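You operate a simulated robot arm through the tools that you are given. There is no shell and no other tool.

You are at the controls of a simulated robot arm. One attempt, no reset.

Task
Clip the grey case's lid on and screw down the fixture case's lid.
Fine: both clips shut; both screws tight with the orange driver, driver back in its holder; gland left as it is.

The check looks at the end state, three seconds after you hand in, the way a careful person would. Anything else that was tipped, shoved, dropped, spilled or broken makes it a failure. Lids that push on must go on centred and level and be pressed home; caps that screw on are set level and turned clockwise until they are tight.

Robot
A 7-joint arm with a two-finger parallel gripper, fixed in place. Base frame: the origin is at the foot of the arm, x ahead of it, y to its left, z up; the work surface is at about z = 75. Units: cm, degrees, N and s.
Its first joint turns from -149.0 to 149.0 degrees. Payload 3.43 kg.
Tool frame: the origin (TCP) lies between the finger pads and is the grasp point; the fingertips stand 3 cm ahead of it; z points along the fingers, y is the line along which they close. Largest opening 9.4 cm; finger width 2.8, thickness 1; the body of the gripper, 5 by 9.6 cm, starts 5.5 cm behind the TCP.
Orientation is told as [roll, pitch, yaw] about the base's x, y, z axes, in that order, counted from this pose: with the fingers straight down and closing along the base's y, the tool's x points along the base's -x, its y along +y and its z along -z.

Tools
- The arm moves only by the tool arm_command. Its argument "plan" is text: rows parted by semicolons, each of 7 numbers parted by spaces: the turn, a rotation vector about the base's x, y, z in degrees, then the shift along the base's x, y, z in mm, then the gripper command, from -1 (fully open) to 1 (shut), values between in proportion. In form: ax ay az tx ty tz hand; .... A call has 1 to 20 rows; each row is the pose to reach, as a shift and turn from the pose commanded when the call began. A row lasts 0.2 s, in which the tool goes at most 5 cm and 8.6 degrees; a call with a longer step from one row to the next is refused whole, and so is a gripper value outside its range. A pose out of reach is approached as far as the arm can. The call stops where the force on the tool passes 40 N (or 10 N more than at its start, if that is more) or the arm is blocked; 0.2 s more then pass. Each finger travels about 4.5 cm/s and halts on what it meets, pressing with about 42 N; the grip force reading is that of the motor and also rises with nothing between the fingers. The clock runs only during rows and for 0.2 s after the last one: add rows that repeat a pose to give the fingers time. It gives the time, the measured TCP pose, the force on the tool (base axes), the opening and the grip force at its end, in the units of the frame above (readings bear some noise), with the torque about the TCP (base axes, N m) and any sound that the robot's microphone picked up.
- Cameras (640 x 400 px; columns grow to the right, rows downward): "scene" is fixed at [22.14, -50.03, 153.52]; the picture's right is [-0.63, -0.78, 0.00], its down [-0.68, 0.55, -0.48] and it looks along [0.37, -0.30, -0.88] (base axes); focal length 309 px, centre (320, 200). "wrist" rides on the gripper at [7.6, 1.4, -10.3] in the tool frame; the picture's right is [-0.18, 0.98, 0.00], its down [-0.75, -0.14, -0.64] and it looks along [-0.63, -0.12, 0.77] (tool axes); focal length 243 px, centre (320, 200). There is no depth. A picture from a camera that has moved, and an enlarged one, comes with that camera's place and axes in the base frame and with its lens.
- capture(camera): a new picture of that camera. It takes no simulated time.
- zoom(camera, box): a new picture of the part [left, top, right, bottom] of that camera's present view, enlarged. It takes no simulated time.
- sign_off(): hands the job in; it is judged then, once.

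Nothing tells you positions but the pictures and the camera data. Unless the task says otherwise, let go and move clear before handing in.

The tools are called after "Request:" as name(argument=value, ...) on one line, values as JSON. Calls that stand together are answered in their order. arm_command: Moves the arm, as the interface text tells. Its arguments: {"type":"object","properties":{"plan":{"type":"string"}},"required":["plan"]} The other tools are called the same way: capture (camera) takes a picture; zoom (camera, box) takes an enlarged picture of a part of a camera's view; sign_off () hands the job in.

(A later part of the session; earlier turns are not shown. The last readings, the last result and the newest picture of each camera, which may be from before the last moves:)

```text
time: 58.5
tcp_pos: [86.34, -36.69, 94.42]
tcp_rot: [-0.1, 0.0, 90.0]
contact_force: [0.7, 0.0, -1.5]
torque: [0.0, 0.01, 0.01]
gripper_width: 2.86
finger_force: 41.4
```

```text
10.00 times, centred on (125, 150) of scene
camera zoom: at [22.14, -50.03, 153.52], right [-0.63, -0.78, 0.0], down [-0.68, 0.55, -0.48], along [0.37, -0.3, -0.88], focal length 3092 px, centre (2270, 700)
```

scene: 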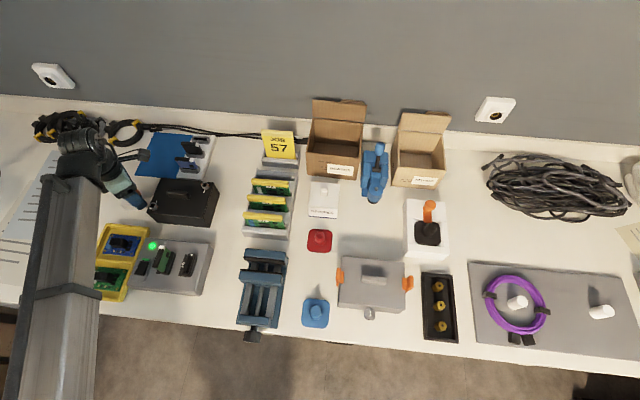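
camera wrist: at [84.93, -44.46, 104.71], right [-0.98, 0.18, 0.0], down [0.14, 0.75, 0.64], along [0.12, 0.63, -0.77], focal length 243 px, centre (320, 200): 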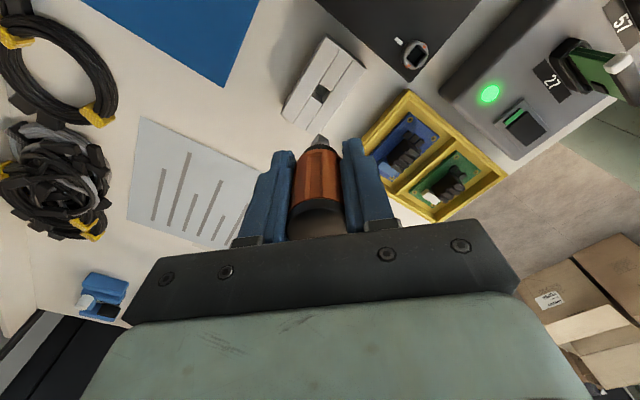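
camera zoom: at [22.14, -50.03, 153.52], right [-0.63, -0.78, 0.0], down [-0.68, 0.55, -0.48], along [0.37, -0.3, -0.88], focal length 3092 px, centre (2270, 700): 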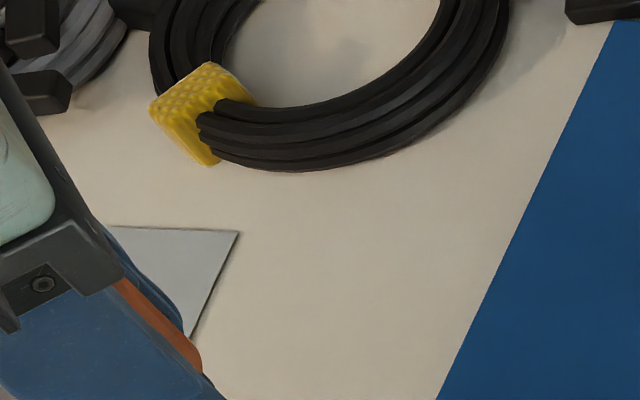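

The driver has a square bit about 1.5 cm long, aligned with the bench axes. I'll carry it over the nearer screw, staying about 5 cm above, to align visually.

Request:
arm_command(plan="0 0 -0.5 -27 -8 0 1; 0 0 -1 -54 -16 0 1; 0 0 -1 -79 -23.8 0 1; 0 0 -1 -79 -23.8 -10 1; 0 0 -1 -79 -23.8 -10 1")

Request:
zoom(camera="wrist", box=[260, 60, 380, 180])

Request:
zoom(camera="scene", box=[90, 130, 230, 240])

```text
time: 59.7
tcp_pos: [78.48, -39.03, 93.46]
tcp_rot: [0.0, -0.1, 89.0]
contact_force: [-0.4, -0.5, -0.8]
torque: [0.01, -0.02, 0.01]
gripper_width: 2.84
finger_force: 41.9
```

```text
3.33 times, centred on (320, 120) of wrist
camera zoom: at [76.9, -46.73, 103.73], right [-0.98, 0.2, 0.0], down [0.15, 0.75, 0.64], along [0.13, 0.63, -0.77], focal length 809 px, centre (320, 467)
```

zoom: 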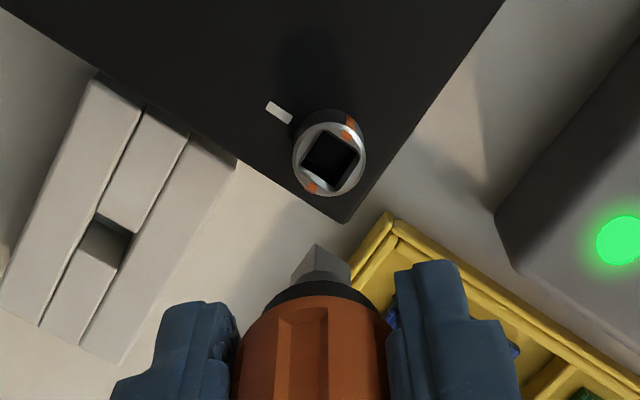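

```text
3.64 times, centred on (160, 185) of scene
camera zoom: at [22.14, -50.03, 153.52], right [-0.63, -0.78, 0.0], down [-0.68, 0.55, -0.48], along [0.37, -0.3, -0.88], focal length 1124 px, centre (902, 254)
```

zoom: 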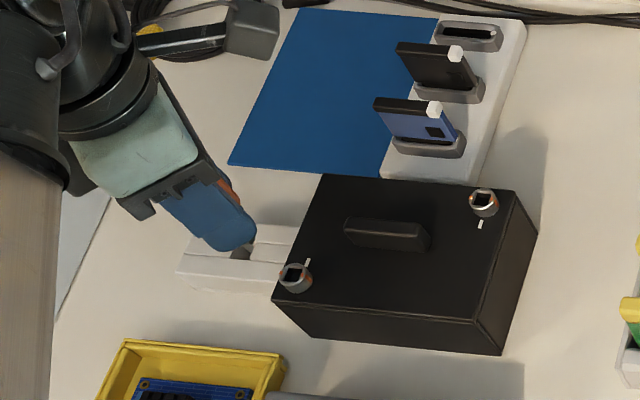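

Good view. The socket is about 3 mm off the driver axis. I'll correct and lower until the bit is about 1 cm above it.

Request:
arm_command(plan="0 0 0 -3 -1.5 -10 1; 0 0 0 -3 -1.5 -25 1; 0 0 0 -3 -1.5 -40 1; 0 0 0 -3 -1.5 -48 1; 0 0 0 -3 -1.5 -48 1")

Request:
zoom(camera="wrist", box=[270, 80, 370, 180])

Request:
zoom(camera="scene", box=[110, 160, 180, 220])

```text
time: 60.9
tcp_pos: [78.26, -39.29, 88.51]
tcp_rot: [-0.1, 0.0, 89.0]
contact_force: [0.5, 0.3, -1.1]
torque: [0.01, -0.02, 0.0]
gripper_width: 2.85
finger_force: 42.4
```

```text
4.00 times, centred on (320, 130) of wrist
camera zoom: at [76.56, -46.92, 98.87], right [-0.98, 0.2, 0.0], down [0.15, 0.75, 0.64], along [0.13, 0.63, -0.77], focal length 970 px, centre (320, 480)
```

zoom: 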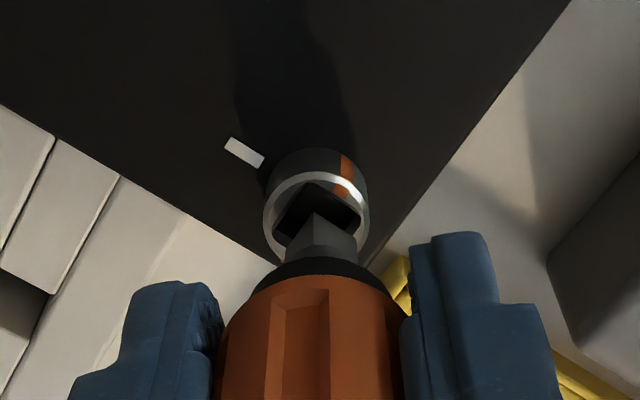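

```text
6.67 times, centred on (145, 190) of scene
camera zoom: at [22.14, -50.03, 153.52], right [-0.63, -0.78, 0.0], down [-0.68, 0.55, -0.48], along [0.37, -0.3, -0.88], focal length 2061 px, centre (1487, 267)
```

zoom: 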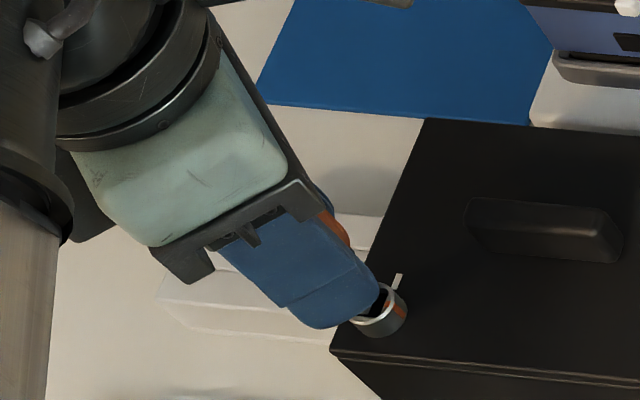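

Bit and socket are aligned in position and orientation. Lowering into the socket in small steps.

Request:
arm_command(plan="0 0 0 0.5 -0.5 -4 1; 0 0 0 0.5 -0.5 -8 1; 0 0 0 0.5 -0.5 -11 1; 0 0 0 0.5 -0.5 -13 1; 0 0 0 0.5 -0.5 -15 1; 0 0 0 0.5 -0.5 -17 1; 0 0 0 0.5 -0.5 -19 1; 0 0 0 0.5 -0.5 -19 1")

Request:
zoom(camera="wrist", box=[270, 80, 370, 180])

```text
time: 62.7
tcp_pos: [78.07, -39.39, 86.67]
tcp_rot: [-0.1, 0.0, 89.0]
contact_force: [4.0, 1.9, 30.8]
torque: [0.0, -0.2, -0.03]
gripper_width: 2.84
finger_force: 41.7
```

```text
4.00 times, centred on (320, 130) of wrist
camera zoom: at [76.56, -46.9, 97.05], right [-0.98, 0.2, 0.0], down [0.15, 0.75, 0.64], along [0.13, 0.63, -0.77], focal length 970 px, centre (320, 480)
```

zoom: 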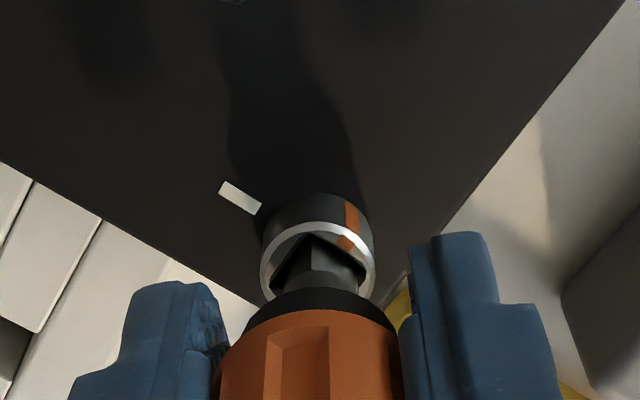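

The bit's near corner is catching the socket edge, so it needs about 2 mm forward. Backing up a bit, shifting, and retrying.

Request:
arm_command(plan="0 0 0 0 0 4 1; 0 0 0 0.6 1.6 7 1; 0 0 0 0.6 1.6 7 1; 0 0 0 0.6 1.6 7 1")

Request:
zoom(camera="wrist", box=[280, 100, 360, 160])

```text
time: 63.7
tcp_pos: [78.28, -39.16, 87.34]
tcp_rot: [0.0, 0.0, 89.1]
contact_force: [0.2, -0.4, -1.0]
torque: [0.0, 0.0, 0.0]
gripper_width: 2.86
finger_force: 42.1
```

```text
6.67 times, centred on (320, 130) of wrist
camera zoom: at [76.64, -46.76, 97.66], right [-0.98, 0.2, 0.0], down [0.15, 0.75, 0.64], along [0.13, 0.63, -0.77], focal length 1618 px, centre (320, 667)
```

zoom: 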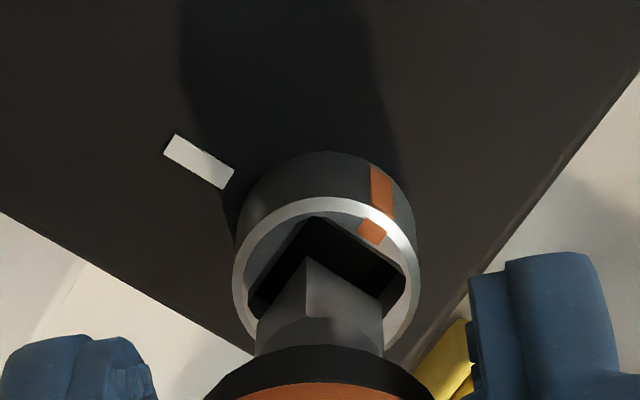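

Now centred: the socket is about 1.17 cm square against a bit of about 0.9 cm. Lowering again.

Request:
arm_command(plan="0 0 0 -0.5 0 -2 1; 0 0 0 -0.5 0 -4 1; 0 0 0 -0.5 0 -6 1; 0 0 0 -0.5 0 -8 1; 0 0 0 -0.5 0 -10 1; 0 0 0 -0.5 0 -10 1")

Request:
zoom(camera="wrist", box=[280, 100, 360, 160])

```text
time: 65.1
tcp_pos: [78.1, -39.22, 86.41]
tcp_rot: [-0.2, 0.1, 89.0]
contact_force: [1.4, -0.3, 31.6]
torque: [-0.03, -0.09, 0.02]
gripper_width: 2.84
finger_force: 42.0
```

```text
6.67 times, centred on (320, 130) of wrist
camera zoom: at [76.57, -46.79, 96.77], right [-0.98, 0.2, 0.0], down [0.15, 0.75, 0.64], along [0.13, 0.63, -0.77], focal length 1618 px, centre (320, 667)
```

zoom: 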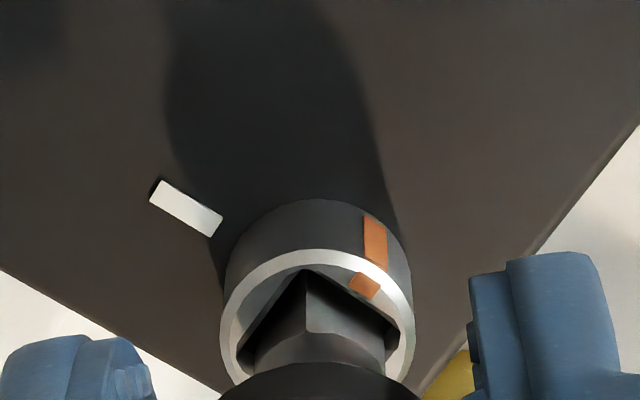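

Request:
zoom(camera="wrist", box=[300, 125, 340, 155])

Request:
zoom(camera="scene", box=[135, 185, 165, 210])

```text
13.33 times, centred on (320, 140) of wrist
camera zoom: at [76.57, -46.79, 96.77], right [-0.98, 0.2, 0.0], down [0.15, 0.75, 0.64], along [0.13, 0.63, -0.77], focal length 3235 px, centre (320, 1000)
```

zoom: 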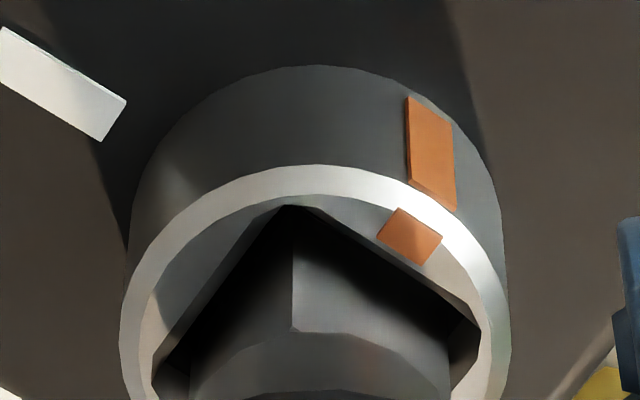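

```text
16.00 times, centred on (150, 198) of scene
camera zoom: at [22.14, -50.03, 153.52], right [-0.63, -0.78, 0.0], down [-0.68, 0.55, -0.48], along [0.37, -0.3, -0.88], focal length 4947 px, centre (3040, 240)
```

zoom: 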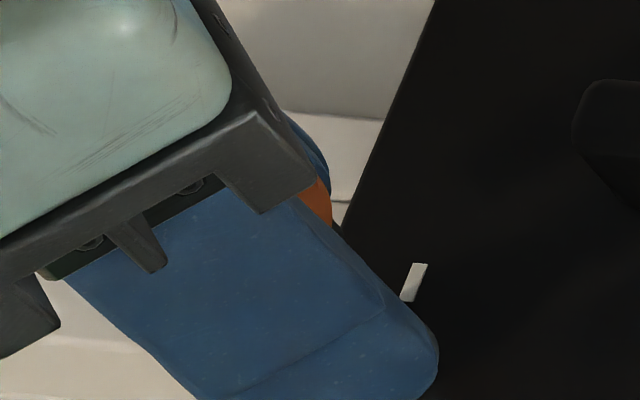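

Zoomed in, the bit has entered the socket and bottomed. I'll ease the axial load slightly and begin turning clockwise.

Request:
arm_command(plan="0 0 0 0 0.5 0.4 1; 0 0 -3 0 0.5 0.4 1; 0 0 -7 0 0.5 0.4 1; 0 0 -11 0 0.5 0.4 1; 0 0 -15 0 0.5 0.4 1; 0 0 -20 0 0.5 0.4 1; 0 0 -25 0 0.5 0.4 1; 0 0 -30 0 0.5 0.4 1; 0 0 -30 0 0.5 0.4 1")

Request:
capture(camera="wrist")

Request:
zoom(camera="wrist", box=[290, 110, 350, 155])

```text
time: 67.1
tcp_pos: [78.15, -39.2, 86.42]
tcp_rot: [-0.1, 0.0, 58.9]
contact_force: [4.7, -3.8, 24.4]
torque: [-0.2, -0.21, -0.04]
gripper_width: 2.84
finger_force: 41.7
```

```text
taken
camera wrist: at [73.01, -44.97, 96.75], right [-0.75, 0.67, 0.0], down [0.51, 0.57, 0.64], along [0.43, 0.48, -0.77], focal length 243 px, centre (320, 200)
```

wrist: 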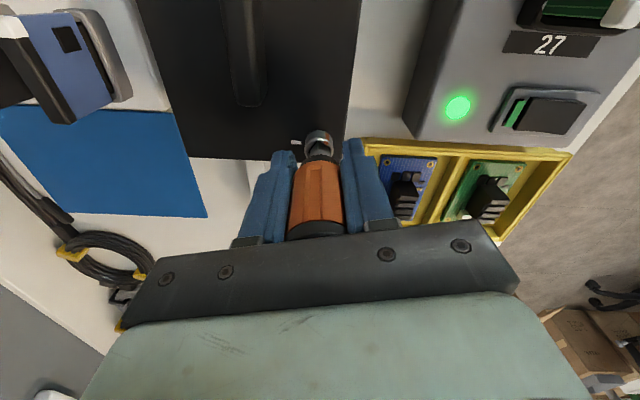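

```text
8.89 times, centred on (320, 132) of wrist
camera zoom: at [73.01, -44.97, 96.75], right [-0.75, 0.67, 0.0], down [0.51, 0.57, 0.64], along [0.43, 0.48, -0.77], focal length 2157 px, centre (320, 800)
```

zoom: 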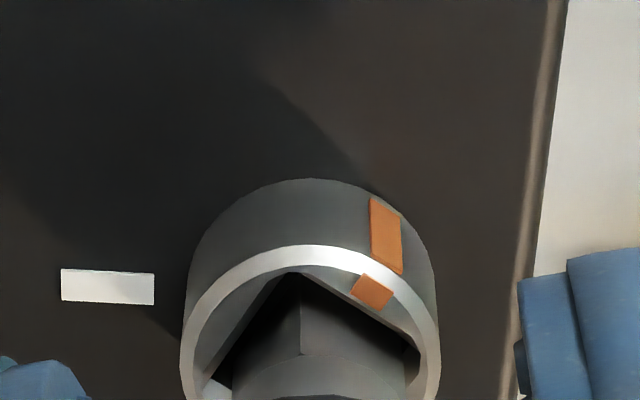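

The screw is turning with the driver (the orange mark moves with the tool). Continuing clockwise.

Request:
arm_command(plan="0 0 -4 0 0 0 1; 0 0 -8 0 0 0 1; 0 0 -12 0 0 0 1; 0 0 -16 0 0 0 1; 0 0 -20 0 0 0 1; 0 0 -25 0 0 0 1; 0 0 -30 0 0 0 1; 0 0 -30 0 0 0 1")

Request:
zoom(camera="wrist", box=[290, 110, 350, 155])

```text
time: 68.9
tcp_pos: [78.12, -39.24, 86.41]
tcp_rot: [-0.2, 0.0, 28.9]
contact_force: [6.2, -7.7, 22.8]
torque: [-0.3, -0.26, -0.01]
gripper_width: 2.84
finger_force: 41.9
```

```text
8.89 times, centred on (320, 132) of wrist
camera zoom: at [70.77, -41.6, 96.74], right [-0.31, 0.95, 0.0], down [0.73, 0.24, 0.64], along [0.61, 0.2, -0.77], focal length 2157 px, centre (320, 800)
```

zoom: 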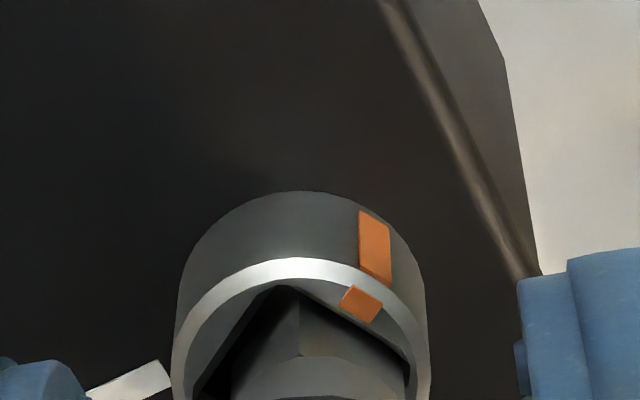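

Request:
arm_command(plan="0 0 -4 0.3 -0.4 0 1; 0 0 -8 0.4 -0.5 0 1; 0 0 -12 0.4 -0.5 0 1; 0 0 -16 0.4 -0.5 0 1; 0 0 -20 0.4 -0.5 0 1; 0 0 -24 0.4 -0.5 0 1; 0 0 -27 0.4 -0.5 0 1; 0 0 -27 0.4 -0.5 0 1")

Request:
zoom(camera="wrist", box=[290, 110, 350, 155])

Request:
zoom(camera="scene", box=[100, 140, 220, 240])

```text
time: 70.7
tcp_pos: [78.16, -39.19, 86.42]
tcp_rot: [-0.1, 0.0, 1.9]
contact_force: [2.3, -1.1, 18.0]
torque: [-0.03, -0.08, 0.01]
gripper_width: 2.82
finger_force: 41.8
```

```text
8.89 times, centred on (320, 132) of wrist
camera zoom: at [70.51, -38.03, 96.74], right [0.15, 0.99, 0.0], down [0.76, -0.12, 0.64], along [0.64, -0.1, -0.77], focal length 2157 px, centre (320, 800)
```

zoom: 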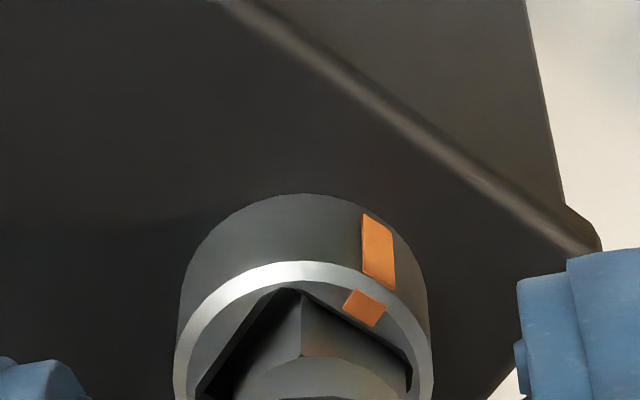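

```text
4.00 times, centred on (160, 190) of scene
camera zoom: at [22.14, -50.03, 153.52], right [-0.63, -0.78, 0.0], down [-0.68, 0.55, -0.48], along [0.37, -0.3, -0.88], focal length 1237 px, centre (960, 240)
```

zoom: 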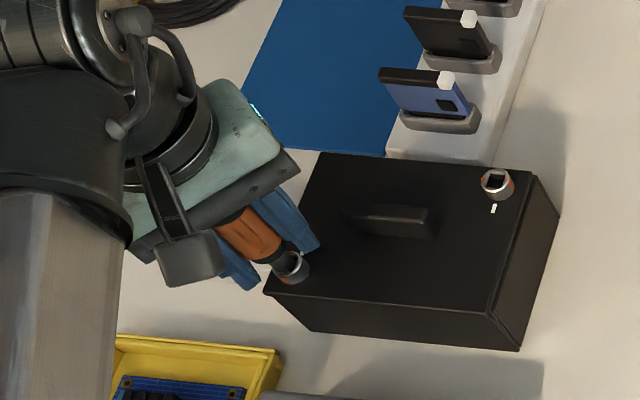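

About 87° has been turned with no rise in torque yet. I'll go on carefully to feel for the stop.

Request:
arm_command(plan="0 0 -2 0 0 0 1; 0 0 -4 0 0 0 1; 0 0 -6 0 0 0 1; 0 0 -8 0 0 0 1; 0 0 -8 0 0 0 1")

Request:
zoom(camera="wrist", box=[290, 110, 350, 155])

```text
time: 71.9
tcp_pos: [78.12, -39.12, 86.56]
tcp_rot: [-0.1, -0.1, -6.1]
contact_force: [1.8, -5.9, 16.0]
torque: [-0.22, -0.06, 0.05]
gripper_width: 2.83
finger_force: 42.7
```

```text
8.89 times, centred on (320, 132) of wrist
camera zoom: at [70.77, -37.01, 96.74], right [0.29, 0.96, 0.0], down [0.73, -0.22, 0.64], along [0.62, -0.19, -0.77], focal length 2157 px, centre (320, 800)
```

zoom: 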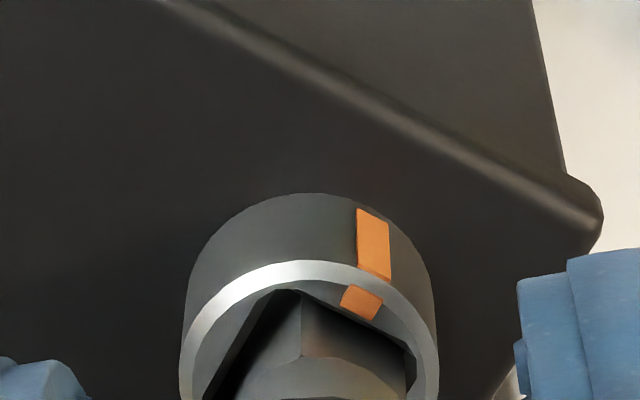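

Request:
arm_command(plan="0 0 -2 0 0 0 1; 0 0 -4 0 0 0 1; 0 0 -6 0 0 0 1; 0 0 -8 0 0 0 1; 0 0 -10 0 0 0 1; 0 0 -12 0 0 0 1; 0 0 -12 0 0 0 1")

Request:
zoom(camera="wrist", box=[290, 110, 350, 155])

Request:
zoom(camera="scene", box=[130, 180, 180, 220])

```text
time: 73.5
tcp_pos: [78.2, -39.28, 86.42]
tcp_rot: [-0.1, 0.0, -18.1]
contact_force: [1.3, -15.8, 15.3]
torque: [-0.67, -0.07, 0.14]
gripper_width: 2.83
finger_force: 41.9
```

```text
8.89 times, centred on (320, 132) of wrist
camera zoom: at [71.4, -35.55, 96.73], right [0.48, 0.88, 0.0], down [0.67, -0.37, 0.64], along [0.56, -0.31, -0.77], focal length 2157 px, centre (320, 800)
```

zoom: 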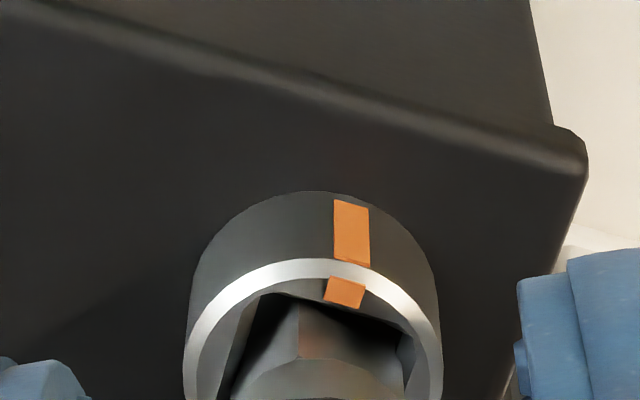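

```text
10.00 times, centred on (155, 200) of scene
camera zoom: at [22.14, -50.03, 153.52], right [-0.63, -0.78, 0.0], down [-0.68, 0.55, -0.48], along [0.37, -0.3, -0.88], focal length 3092 px, centre (1970, 200)
```

zoom: 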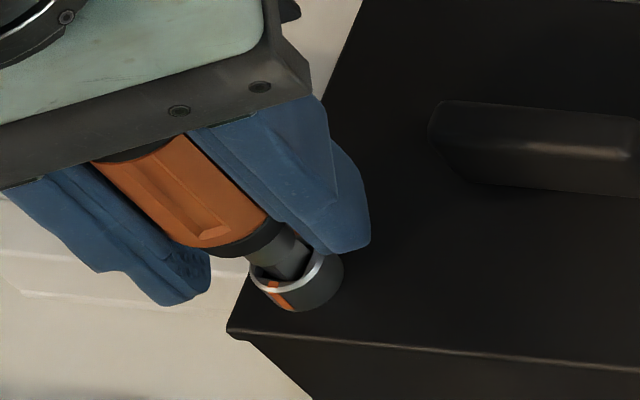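

The screw reached its stop at about 90° of turn. The driver has since rotated about 17° further in its socket clearance, and torque is now building. I'll take up the last slack to apply a definite tightening torque.

Request:
arm_command(plan="0 0 -1.5 0 -0.3 0 1; 0 0 -3 0 -0.5 0 1; 0 0 -4.5 0 -0.5 0 1; 0 0 -6 0 -0.5 0 1; 0 0 -6 0 -0.5 0 1")

Request:
zoom(camera="wrist", box=[290, 110, 350, 155])

```text
time: 74.7
tcp_pos: [78.11, -39.22, 86.32]
tcp_rot: [0.0, 0.0, -24.1]
contact_force: [4.2, -12.6, 11.3]
torque: [-0.52, -0.23, 0.36]
gripper_width: 2.85
finger_force: 42.4
```

```text
8.89 times, centred on (320, 132) of wrist
camera zoom: at [71.83, -34.88, 96.73], right [0.57, 0.82, 0.0], down [0.63, -0.44, 0.64], along [0.53, -0.37, -0.77], focal length 2157 px, centre (320, 800)
```

zoom: 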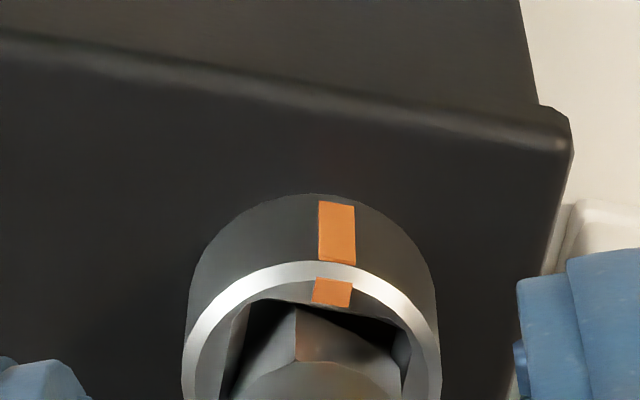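

Request:
arm_command(plan="0 0 -1.5 0.2 -0.2 0 1; 0 0 -3 0.3 -0.3 0 1; 0 0 -4.5 0.3 -0.3 0 1; 0 0 -4.5 0.3 -0.3 0 1")

Request:
zoom(camera="wrist", box=[290, 110, 350, 155])

```text
time: 75.7
tcp_pos: [78.14, -39.29, 86.39]
tcp_rot: [-0.1, 0.0, -28.5]
contact_force: [0.2, -8.4, 7.2]
torque: [-0.37, -0.12, 0.52]
gripper_width: 2.81
finger_force: 42.1
```

```text
8.89 times, centred on (320, 132) of wrist
camera zoom: at [72.21, -34.4, 96.73], right [0.63, 0.78, 0.0], down [0.6, -0.48, 0.64], along [0.5, -0.41, -0.77], focal length 2157 px, centre (320, 800)
```

zoom: 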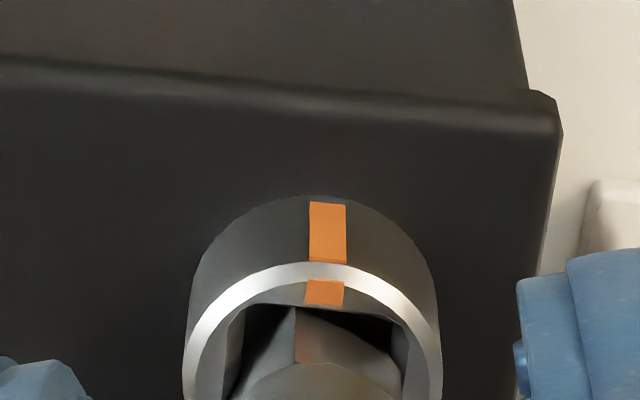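

Request:
arm_command(plan="0 0 -1.5 0 -0.2 0 1; 0 0 -3 0 -0.2 0 1; 0 0 -4.5 0 -0.2 0 1; 0 0 -6 0 -0.2 0 1; 0 0 -6 0 -0.2 0 1")

Request:
zoom(camera="wrist", box=[290, 110, 350, 155])

```text
time: 76.9
tcp_pos: [78.27, -39.29, 86.33]
tcp_rot: [0.1, 0.1, -34.5]
contact_force: [-2.3, -5.8, 4.2]
torque: [-0.22, -0.15, 0.58]
gripper_width: 2.84
finger_force: 41.9
```

```text
8.89 times, centred on (320, 132) of wrist
camera zoom: at [72.74, -33.83, 96.7], right [0.71, 0.71, 0.0], down [0.54, -0.54, 0.64], along [0.45, -0.46, -0.77], focal length 2157 px, centre (320, 800)
```

zoom: 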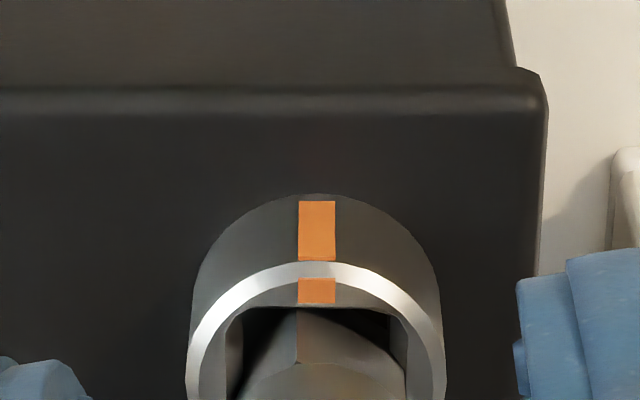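

Torque has plateaued around 0.58 N·m with the screw at its stop and the index line on the tick axis, so this screw is tight. I'll lift the bit slightly to unload it, back off a few degrees within the clearance, and withdraw.

Request:
arm_command(plan="0 0 0 0 0 1.5 1; 0 0 2 0 0 2 1; 0 0 5 0 0 2.5 1; 0 0 9 0 0 4 1; 0 0 9 0 0 8 1; 0 0 9 0 0 20 1; 0 0 9 0 0 45 1; 0 0 9 0 0 80 1; 0 0 9 0 0 80 1")

Request:
capture(camera="wrist")

Request:
zoom(camera="wrist", box=[270, 40, 370, 180])

Request:
zoom(camera="scene", box=[120, 160, 230, 230])

```text
time: 77.9
tcp_pos: [78.12, -39.44, 86.44]
tcp_rot: [-0.1, 0.2, -26.2]
contact_force: [3.9, -3.6, -8.7]
torque: [-0.11, -0.18, 0.35]
gripper_width: 2.82
finger_force: 42.1
stopped in row 5: the force on the tool passed its limit at 44 N (the readings are from after the stop); the commanded pose is now the measured one
```

```text
taken
camera wrist: at [72.03, -34.7, 96.79], right [0.6, 0.8, 0.0], down [0.62, -0.46, 0.64], along [0.51, -0.38, -0.77], focal length 243 px, centre (320, 200)
```

wrist: 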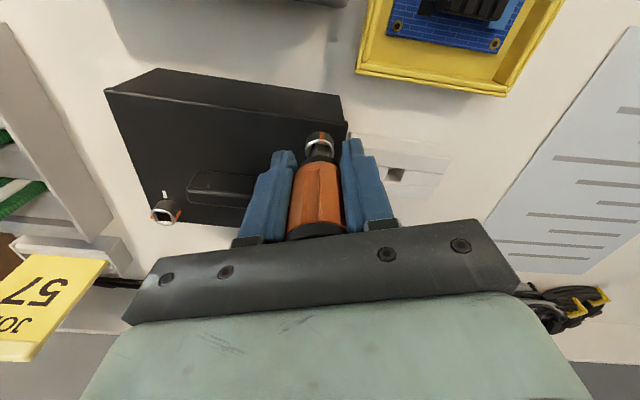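

```text
2.86 times, centred on (320, 110) of wrist
camera zoom: at [72.03, -34.7, 96.79], right [0.6, 0.8, 0.0], down [0.62, -0.46, 0.64], along [0.51, -0.38, -0.77], focal length 693 px, centre (320, 457)
```

zoom: 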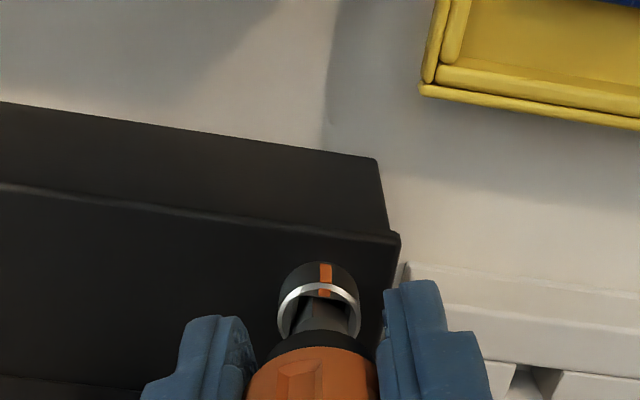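

```text
5.71 times, centred on (175, 195) of scene
camera zoom: at [22.14, -50.03, 153.52], right [-0.63, -0.78, 0.0], down [-0.68, 0.55, -0.48], along [0.37, -0.3, -0.88], focal length 1767 px, centre (1149, 229)
```

zoom: 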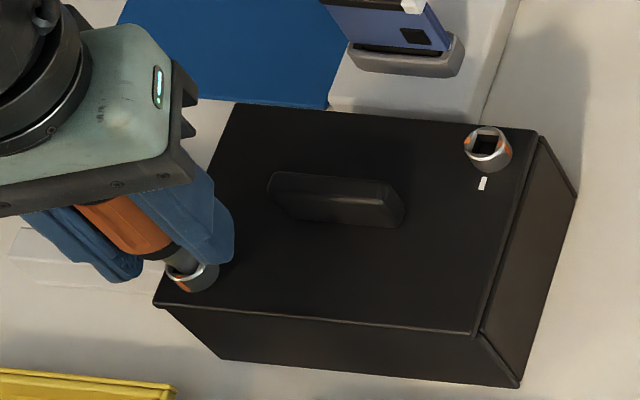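

The bit is still wedged by residual torque, so I need to rotate back to about yaw -3, where bit and socket are aligned, without axial load before lifting.

Request:
arm_command(plan="0 0 3 0 0 0 1; 0 0 6 0 0.5 0 1; 0 0 9 0 1 0 1; 0 0 12 0 1 0 1; 0 0 15 0 1 0 1; 0 0 15 0 1 0 1")

Request:
zoom(camera="wrist", box=[290, 110, 350, 155])

```text
time: 79.3
tcp_pos: [78.15, -39.2, 86.55]
tcp_rot: [-0.1, 0.2, -11.2]
contact_force: [7.3, -9.3, 1.8]
torque: [-0.36, -0.32, 0.05]
gripper_width: 2.86
finger_force: 41.7
```

```text
8.89 times, centred on (320, 132) of wrist
camera zoom: at [71.0, -36.38, 96.91], right [0.37, 0.93, 0.0], down [0.71, -0.28, 0.64], along [0.59, -0.24, -0.77], focal length 2157 px, centre (320, 800)
```

zoom: 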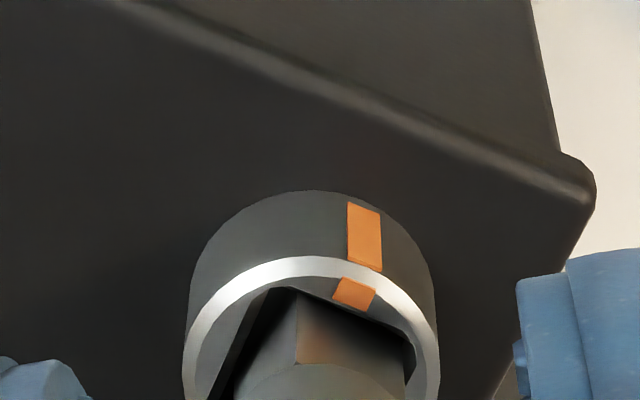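

Request:
arm_command(plan="0 0 1 0.3 -0.6 0 1; 0 0 3 0.5 -1 0 1; 0 0 3 0.5 -1 0.5 1; 0 0 3 0.5 -1 1 1; 0 0 3 0.5 -1 1 1")

```text
time: 80.5
tcp_pos: [78.11, -39.32, 86.57]
tcp_rot: [0.0, 0.3, -8.2]
contact_force: [0.2, 0.2, -0.7]
torque: [-0.01, -0.06, 0.02]
gripper_width: 2.85
finger_force: 42.3
```

Forces are near zero now. Lifting straight out.

Request:
arm_command(plan="0 0 0 0 0 3 1; 0 0 0 0 0 6 1; 0 0 0 0 0 10 1; 0 0 0 0 0 15 1; 0 0 0 0 0 35 1; 0 0 0 0 0 70 1; 0 0 0 0 0 70 1")

Request:
zoom(camera="wrist", box=[260, 40, 380, 180])

Request:
zoom(camera="scene", box=[120, 160, 230, 230])

```text
time: 82.1
tcp_pos: [78.05, -39.34, 93.77]
tcp_rot: [0.0, 0.2, -8.2]
contact_force: [-0.5, 0.0, -0.5]
torque: [-0.04, -0.02, 0.01]
gripper_width: 2.82
finger_force: 42.5
```

```text
2.86 times, centred on (320, 110) of wrist
camera zoom: at [70.87, -36.83, 104.04], right [0.32, 0.95, 0.0], down [0.73, -0.25, 0.64], along [0.6, -0.21, -0.77], focal length 693 px, centre (320, 457)
```

zoom: 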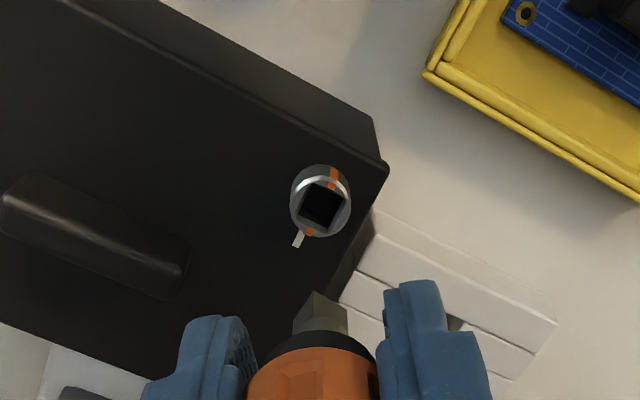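

```text
5.71 times, centred on (175, 195) of scene
camera zoom: at [22.14, -50.03, 153.52], right [-0.63, -0.78, 0.0], down [-0.68, 0.55, -0.48], along [0.37, -0.3, -0.88], focal length 1767 px, centre (1149, 229)
```

zoom: 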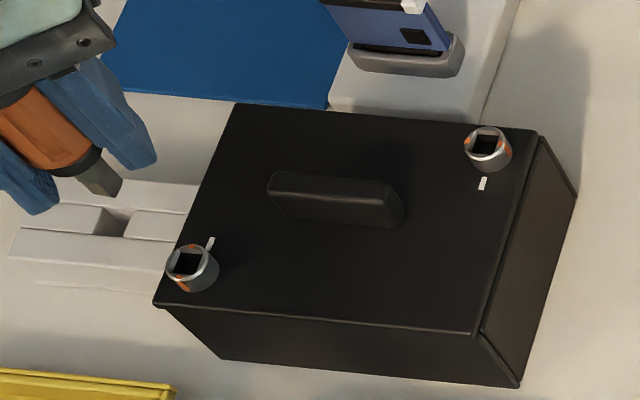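

The first screw's orange index now lines up with its white tick. I'll rotate back 91° in the air and move over the second screw.

Request:
arm_command(plan="0 0 7.5 0 -10 10 1; 0 0 15 -2 -21 10 1; 0 -0.2 22.5 -5 -32 10 1; 0 -0.2 30 -8 -43 10 1; 0 -0.2 37.5 -11 -54 10 1; 0 -0.2 45 -13 -65 10 1; 0 -0.2 52.5 -15 -76 10 1; 0 -0.2 60 -17 -87 10 1; 0 -0.2 68 -19 -98 10 1; 0 -0.2 76 -21 -109 10 1; 0 -0.2 84 -24 -121 10 1; 0 -0.2 91 -27.3 -138 10 1; 0 -0.2 91 -27.3 -138 10 1")

Request:
capture(camera="wrist")

Request:
zoom(camera="wrist", box=[260, 60, 380, 180])

```text
time: 84.9
tcp_pos: [75.45, -53.13, 94.66]
tcp_rot: [-0.2, 0.0, 82.8]
contact_force: [-0.8, 0.1, -0.8]
torque: [-0.02, 0.02, 0.0]
gripper_width: 2.88
finger_force: 41.8
```

```text
taken
camera wrist: at [73.06, -60.5, 104.99], right [-0.95, 0.3, 0.0], down [0.23, 0.73, 0.64], along [0.2, 0.61, -0.77], focal length 243 px, centre (320, 200)
```

wrist: 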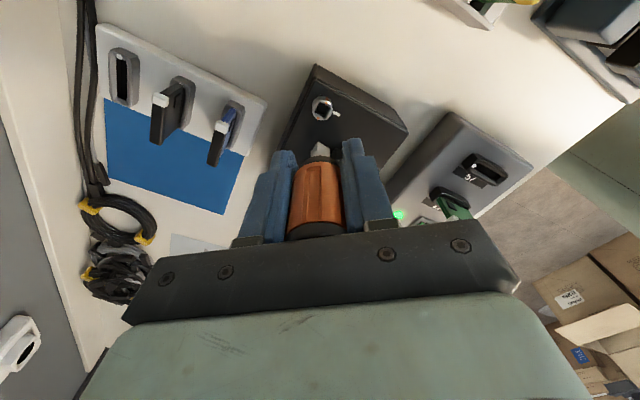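

```text
3.33 times, centred on (320, 120) of wrist
camera zoom: at [73.06, -60.5, 104.99], right [-0.95, 0.3, 0.0], down [0.23, 0.73, 0.64], along [0.2, 0.61, -0.77], focal length 809 px, centre (320, 467)
```

zoom: 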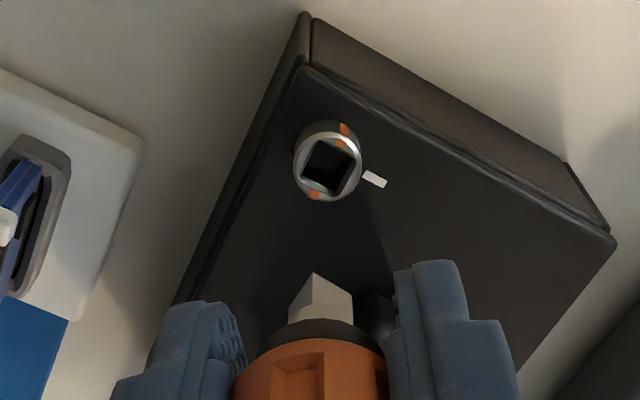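

The driver slid up about 1 cm in the grip during the first screw, so the bit now sticks out about 4 cm below the TCP. I'll apply a small lateral correction and go closer to align on the second socket.

Request:
arm_command(plan="0 0 0 -1.4 1.5 -20 1; 0 0 0 -1.4 1.5 -40 1; 0 0 0 -1.4 1.5 -58 1; 0 0 0 -1.4 1.5 -58 1")

Request:
zoom(camera="wrist", box=[280, 90, 360, 150])

```text
time: 85.9
tcp_pos: [75.34, -52.93, 88.89]
tcp_rot: [-0.1, 0.1, 82.8]
contact_force: [0.3, 0.2, -1.7]
torque: [0.0, -0.01, 0.02]
gripper_width: 2.85
finger_force: 42.1
```

```text
6.67 times, centred on (320, 120) of wrist
camera zoom: at [72.95, -60.36, 99.23], right [-0.95, 0.31, 0.0], down [0.23, 0.73, 0.64], along [0.2, 0.61, -0.77], focal length 1618 px, centre (320, 733)
```

zoom: 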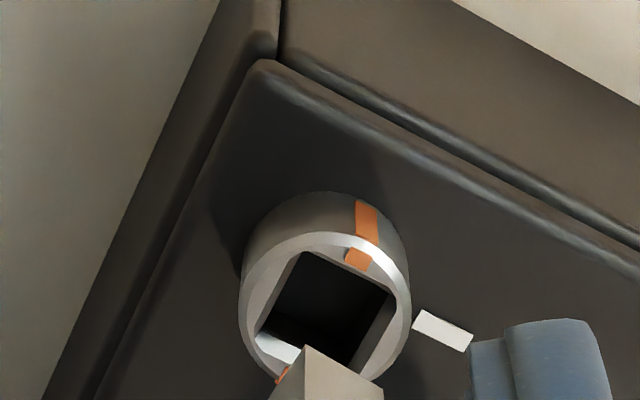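

Request:
arm_command(plan="0 0 0 0.3 2 0 1; 0 0 0 0.5 3.7 0 1; 0 0 0 0.5 3.7 -5 1; 0 0 0 0.5 3.7 -8 1; 0 0 0 0.5 3.7 -8 1")

Request:
zoom(camera="wrist", box=[280, 95, 360, 155])

```text
time: 87.1
tcp_pos: [75.38, -52.56, 88.11]
tcp_rot: [-0.2, 0.1, 82.8]
contact_force: [0.1, 0.1, 0.4]
torque: [0.0, -0.03, 0.06]
gripper_width: 2.82
finger_force: 41.5
```

```text
6.67 times, centred on (320, 125) of wrist
camera zoom: at [73.0, -59.93, 98.4], right [-0.95, 0.31, 0.0], down [0.23, 0.73, 0.64], along [0.2, 0.61, -0.77], focal length 1618 px, centre (320, 700)
```

zoom: 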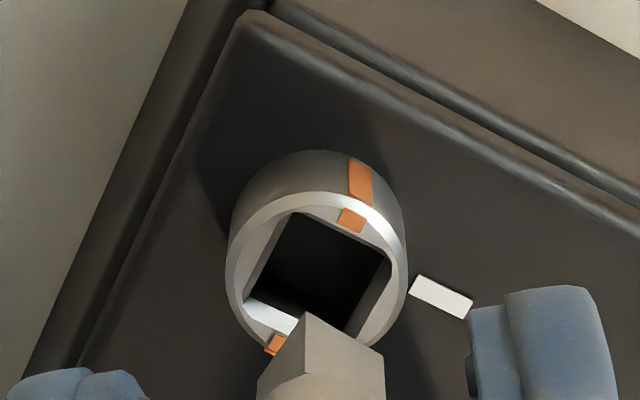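

Request:
arm_command(plan="0 0 0 0.3 0 -4 1; 0 0 0 0.3 0 -8 1; 0 0 0 0.3 0 -11 1; 0 0 0 0.3 0 -11 1")

Request:
zoom(camera="wrist", box=[280, 100, 360, 160])

```text
time: 88.1
tcp_pos: [75.36, -52.74, 86.93]
tcp_rot: [-0.1, 0.2, 82.9]
contact_force: [-5.9, -7.1, 4.7]
torque: [-0.19, 0.24, 0.03]
gripper_width: 2.83
finger_force: 41.9
```

```text
6.67 times, centred on (320, 130) of wrist
camera zoom: at [72.97, -59.98, 97.28], right [-0.95, 0.31, 0.0], down [0.23, 0.73, 0.64], along [0.2, 0.61, -0.77], focal length 1618 px, centre (320, 667)
```

zoom: 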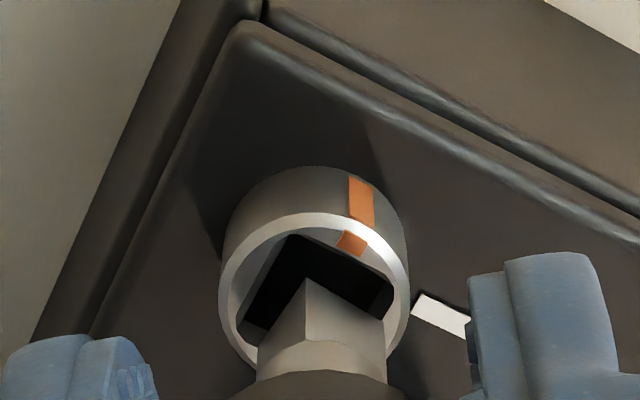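

The bit is contacting the far edge of the socket, so it sits about 2 mm too far forward. Raising slightly, correcting, and lowering again.

Request:
arm_command(plan="0 0 0 0 0 5 1; 0 0 0 -1 -1.8 5 1; 0 0 0 -1 -1.8 3 1; 0 0 0 -1 -1.8 0 1; 0 0 0 -1 -1.8 -2 1; 0 0 0 -1 -1.8 -2 1")

Request:
zoom(camera="wrist", box=[280, 100, 360, 160])

```text
time: 89.5
tcp_pos: [75.23, -52.8, 86.77]
tcp_rot: [-0.1, 0.1, 82.8]
contact_force: [2.3, -4.1, 3.3]
torque: [-0.14, -0.09, 0.0]
gripper_width: 2.84
finger_force: 42.7
```

```text
6.67 times, centred on (320, 130) of wrist
camera zoom: at [72.91, -60.14, 97.06], right [-0.95, 0.31, 0.0], down [0.23, 0.73, 0.64], along [0.2, 0.61, -0.77], focal length 1618 px, centre (320, 667)
```

zoom: 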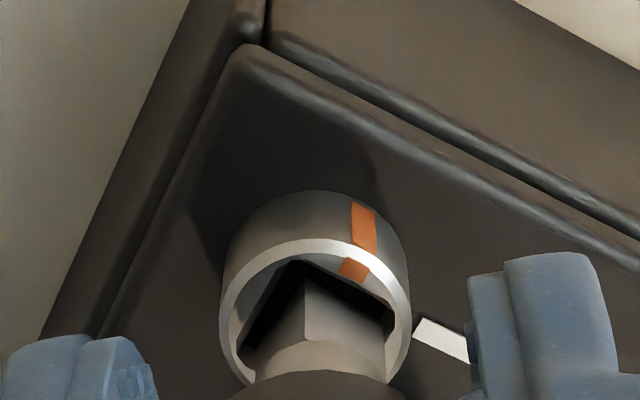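

Request:
arm_command(plan="0 0 0 0.3 -0.7 0 1; 0 0 0 0.3 -0.7 -2 1; 0 0 0 0.3 -0.7 -4 1; 0 0 0 0.3 -0.7 -5.5 1; 0 0 0 0.3 -0.7 -5.5 1")

Request:
zoom(camera="wrist", box=[290, 110, 350, 155])

```text
time: 90.7
tcp_pos: [75.22, -52.84, 86.47]
tcp_rot: [-0.4, 0.0, 82.8]
contact_force: [2.0, -1.4, 26.3]
torque: [-0.06, -0.09, 0.01]
gripper_width: 2.81
finger_force: 42.3
```

```text
8.89 times, centred on (320, 132) of wrist
camera zoom: at [72.89, -60.16, 96.69], right [-0.95, 0.31, -0.01], down [0.23, 0.73, 0.64], along [0.2, 0.61, -0.77], focal length 2157 px, centre (320, 800)
```

zoom: 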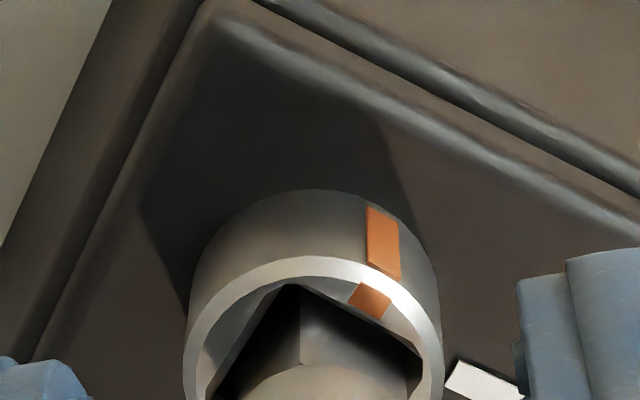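

The bit is bottomed in the second socket (26 N axial). Turning clockwise.

Request:
arm_command(plan="0 0 -2 0 0 0.3 1; 0 0 -6 0 0 0.3 1; 0 0 -10 0 0 0.3 1; 0 0 -14 0 0 0.3 1; 0 0 -18 0 0 0.3 1; 0 0 -22 0 0 0.3 1; 0 0 -26 0 0 0.3 1; 0 0 -30 0 0 0.3 1; 0 0 -34 0 0 0.3 1; 0 0 -38 0 0 0.3 1; 0 0 -42 0 0 0.3 1; 0 0 -45 0 0 0.3 1; 0 0 -45 0 0 0.3 1")

Request:
zoom(camera="wrist", box=[290, 110, 350, 155])

```text
time: 93.5
tcp_pos: [75.21, -52.64, 86.35]
tcp_rot: [-0.2, 0.2, 37.9]
contact_force: [6.7, -4.7, 28.8]
torque: [-0.18, -0.26, 0.0]
gripper_width: 2.82
finger_force: 42.0
```

```text
8.89 times, centred on (320, 132) of wrist
camera zoom: at [68.35, -56.3, 96.59], right [-0.46, 0.89, 0.0], down [0.68, 0.35, 0.64], along [0.57, 0.29, -0.77], focal length 2157 px, centre (320, 800)
```

zoom: 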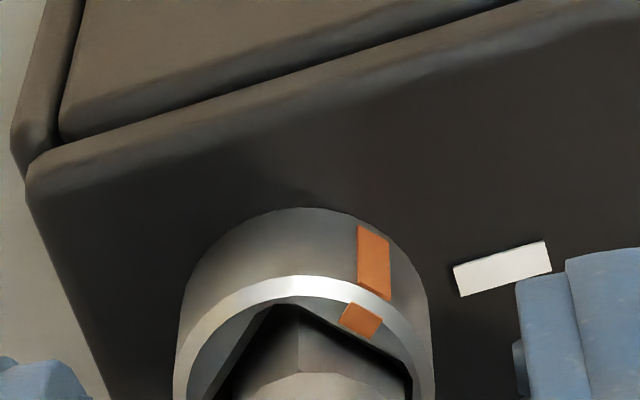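

Request:
arm_command(plan="0 0 -4 0.4 -0.3 0.2 1; 0 0 -8 0.5 -0.4 0.2 1; 0 0 -12 0.5 -0.4 0.2 1; 0 0 -16 0.5 -0.4 0.2 1; 0 0 -20 0.5 -0.4 0.2 1; 0 0 -24 0.5 -0.4 0.2 1; 0 0 -28 0.5 -0.4 0.2 1; 0 0 -32 0.5 -0.4 0.2 1; 0 0 -36 0.5 -0.4 0.2 1; 0 0 -40 0.5 -0.4 0.2 1; 0 0 -44 0.5 -0.4 0.2 1; 0 0 -44 0.5 -0.4 0.2 1")

Request:
zoom(camera="wrist", box=[290, 110, 350, 155])

```text
time: 96.1
tcp_pos: [75.34, -52.82, 86.3]
tcp_rot: [0.0, 0.1, -6.2]
contact_force: [0.3, 1.6, 10.6]
torque: [0.06, 0.0, -0.02]
gripper_width: 2.83
finger_force: 42.4
```

```text
8.89 times, centred on (320, 132) of wrist
camera zoom: at [67.95, -50.59, 96.59], right [0.29, 0.96, 0.0], down [0.73, -0.22, 0.64], along [0.61, -0.19, -0.77], focal length 2157 px, centre (320, 800)
```

zoom: 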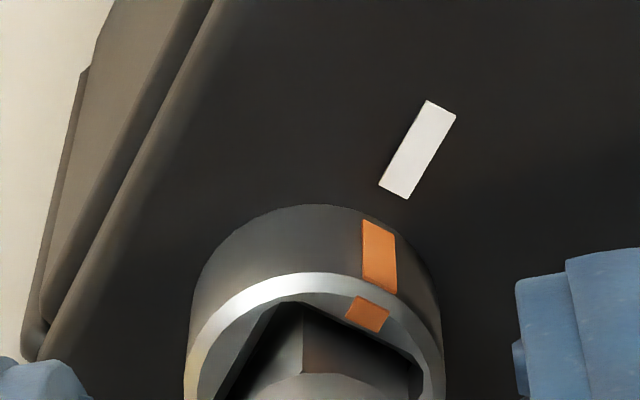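

Request:
arm_command(plan="0 0 -3 0 0 -0.2 1; 0 0 -6 0 0 -0.2 1; 0 0 -9 0 0 -0.2 1; 0 0 -12 0 0 -0.2 1; 0 0 -15 0 0 -0.2 1; 0 0 -15 0 0 -0.2 1")

Request:
zoom(camera="wrist", box=[290, 110, 350, 155])

```text
time: 97.5
tcp_pos: [75.37, -52.86, 86.23]
tcp_rot: [-0.2, -0.1, -21.2]
contact_force: [-1.5, -6.3, 14.8]
torque: [-0.23, 0.08, 0.25]
gripper_width: 2.84
finger_force: 42.8
```

```text
8.89 times, centred on (320, 132) of wrist
camera zoom: at [68.8, -48.76, 96.58], right [0.53, 0.85, 0.0], down [0.65, -0.4, 0.64], along [0.54, -0.34, -0.77], focal length 2157 px, centre (320, 800)
```

zoom: 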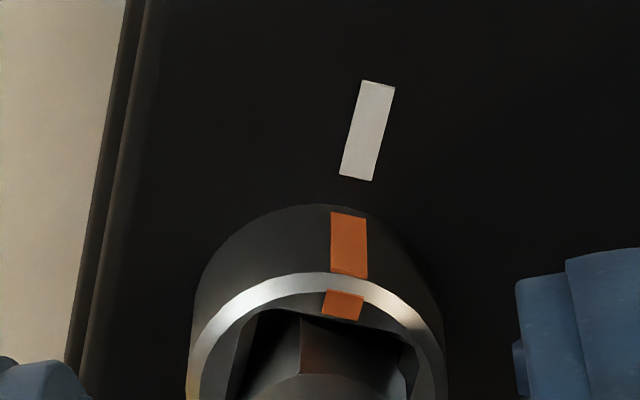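

The orange mark is lined up with the tick and torque is building. A little more to seat it tight.

Request:
arm_command(plan="0 0 -2 0 -0.2 0 1; 0 0 -4 0 -0.3 0 1; 0 0 -6 0 -0.3 0 1; 0 0 -8 0 -0.3 0 1; 0 0 -10 0 -0.3 0 1; 0 0 -10 0 -0.3 0 1")

Request:
zoom(camera="wrist", box=[290, 100, 350, 155])

```text
time: 98.9
tcp_pos: [75.3, -52.92, 86.12]
tcp_rot: [-0.2, 0.0, -31.1]
contact_force: [-1.7, -5.8, 10.6]
torque: [-0.24, -0.14, 0.5]
gripper_width: 2.83
finger_force: 42.6
```

```text
7.27 times, centred on (320, 128) of wrist
camera zoom: at [69.62, -47.7, 96.56], right [0.67, 0.75, 0.0], down [0.57, -0.51, 0.64], along [0.48, -0.43, -0.77], focal length 1764 px, centre (320, 727)
```

zoom: 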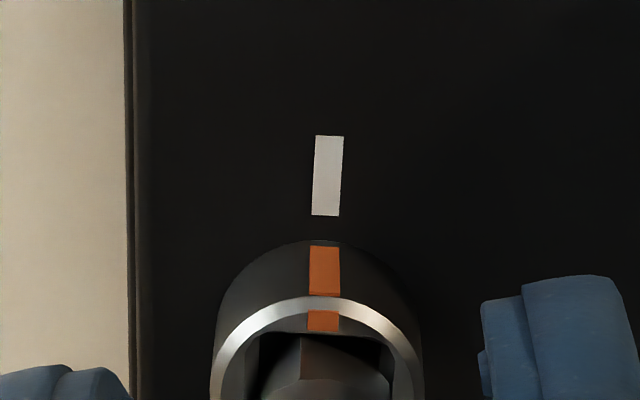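

Request:
arm_command(plan="0 0 -2 0 -0.1 0 1; 0 0 -4 0 -0.2 0 1; 0 0 -4 0 -0.2 0 1")

Request:
arm_command(plan="0 0 2 0 0 0.3 1; 0 0 5 0 0 0.6 1; 0 0 9 0 0 0.8 1; 0 0 13 0 0 0.8 1; 0 0 17 0 0 0.8 1; 0 0 21 0 0 0.8 1; 0 0 25 0 0 0.8 1; 0 0 25 0 0 0.8 1")

Request:
zoom(camera="wrist", box=[290, 100, 350, 155])

```text
time: 99.7
tcp_pos: [75.25, -52.92, 86.3]
tcp_rot: [-0.1, 0.2, -35.3]
contact_force: [-0.6, -5.5, 7.9]
torque: [-0.2, -0.18, 0.6]
gripper_width: 2.84
finger_force: 42.0
```

```text
time: 101.5
tcp_pos: [75.33, -52.84, 86.36]
tcp_rot: [-0.2, 0.1, -10.1]
contact_force: [0.2, -0.1, -0.6]
torque: [0.02, 0.0, 0.02]
gripper_width: 2.85
finger_force: 42.4
```

```text
7.27 times, centred on (320, 128) of wrist
camera zoom: at [68.15, -50.14, 96.63], right [0.35, 0.94, 0.0], down [0.72, -0.27, 0.64], along [0.6, -0.23, -0.77], focal length 1764 px, centre (320, 727)
```

zoom: 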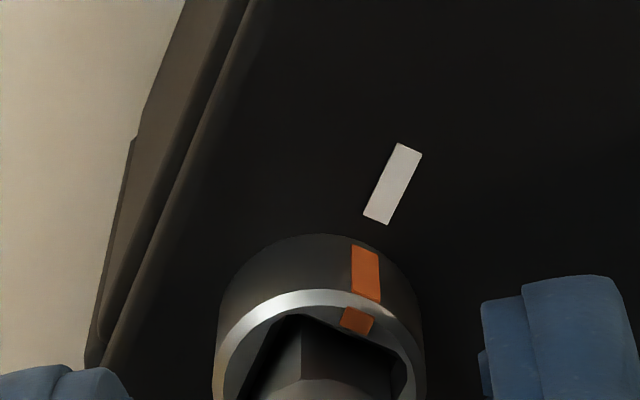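

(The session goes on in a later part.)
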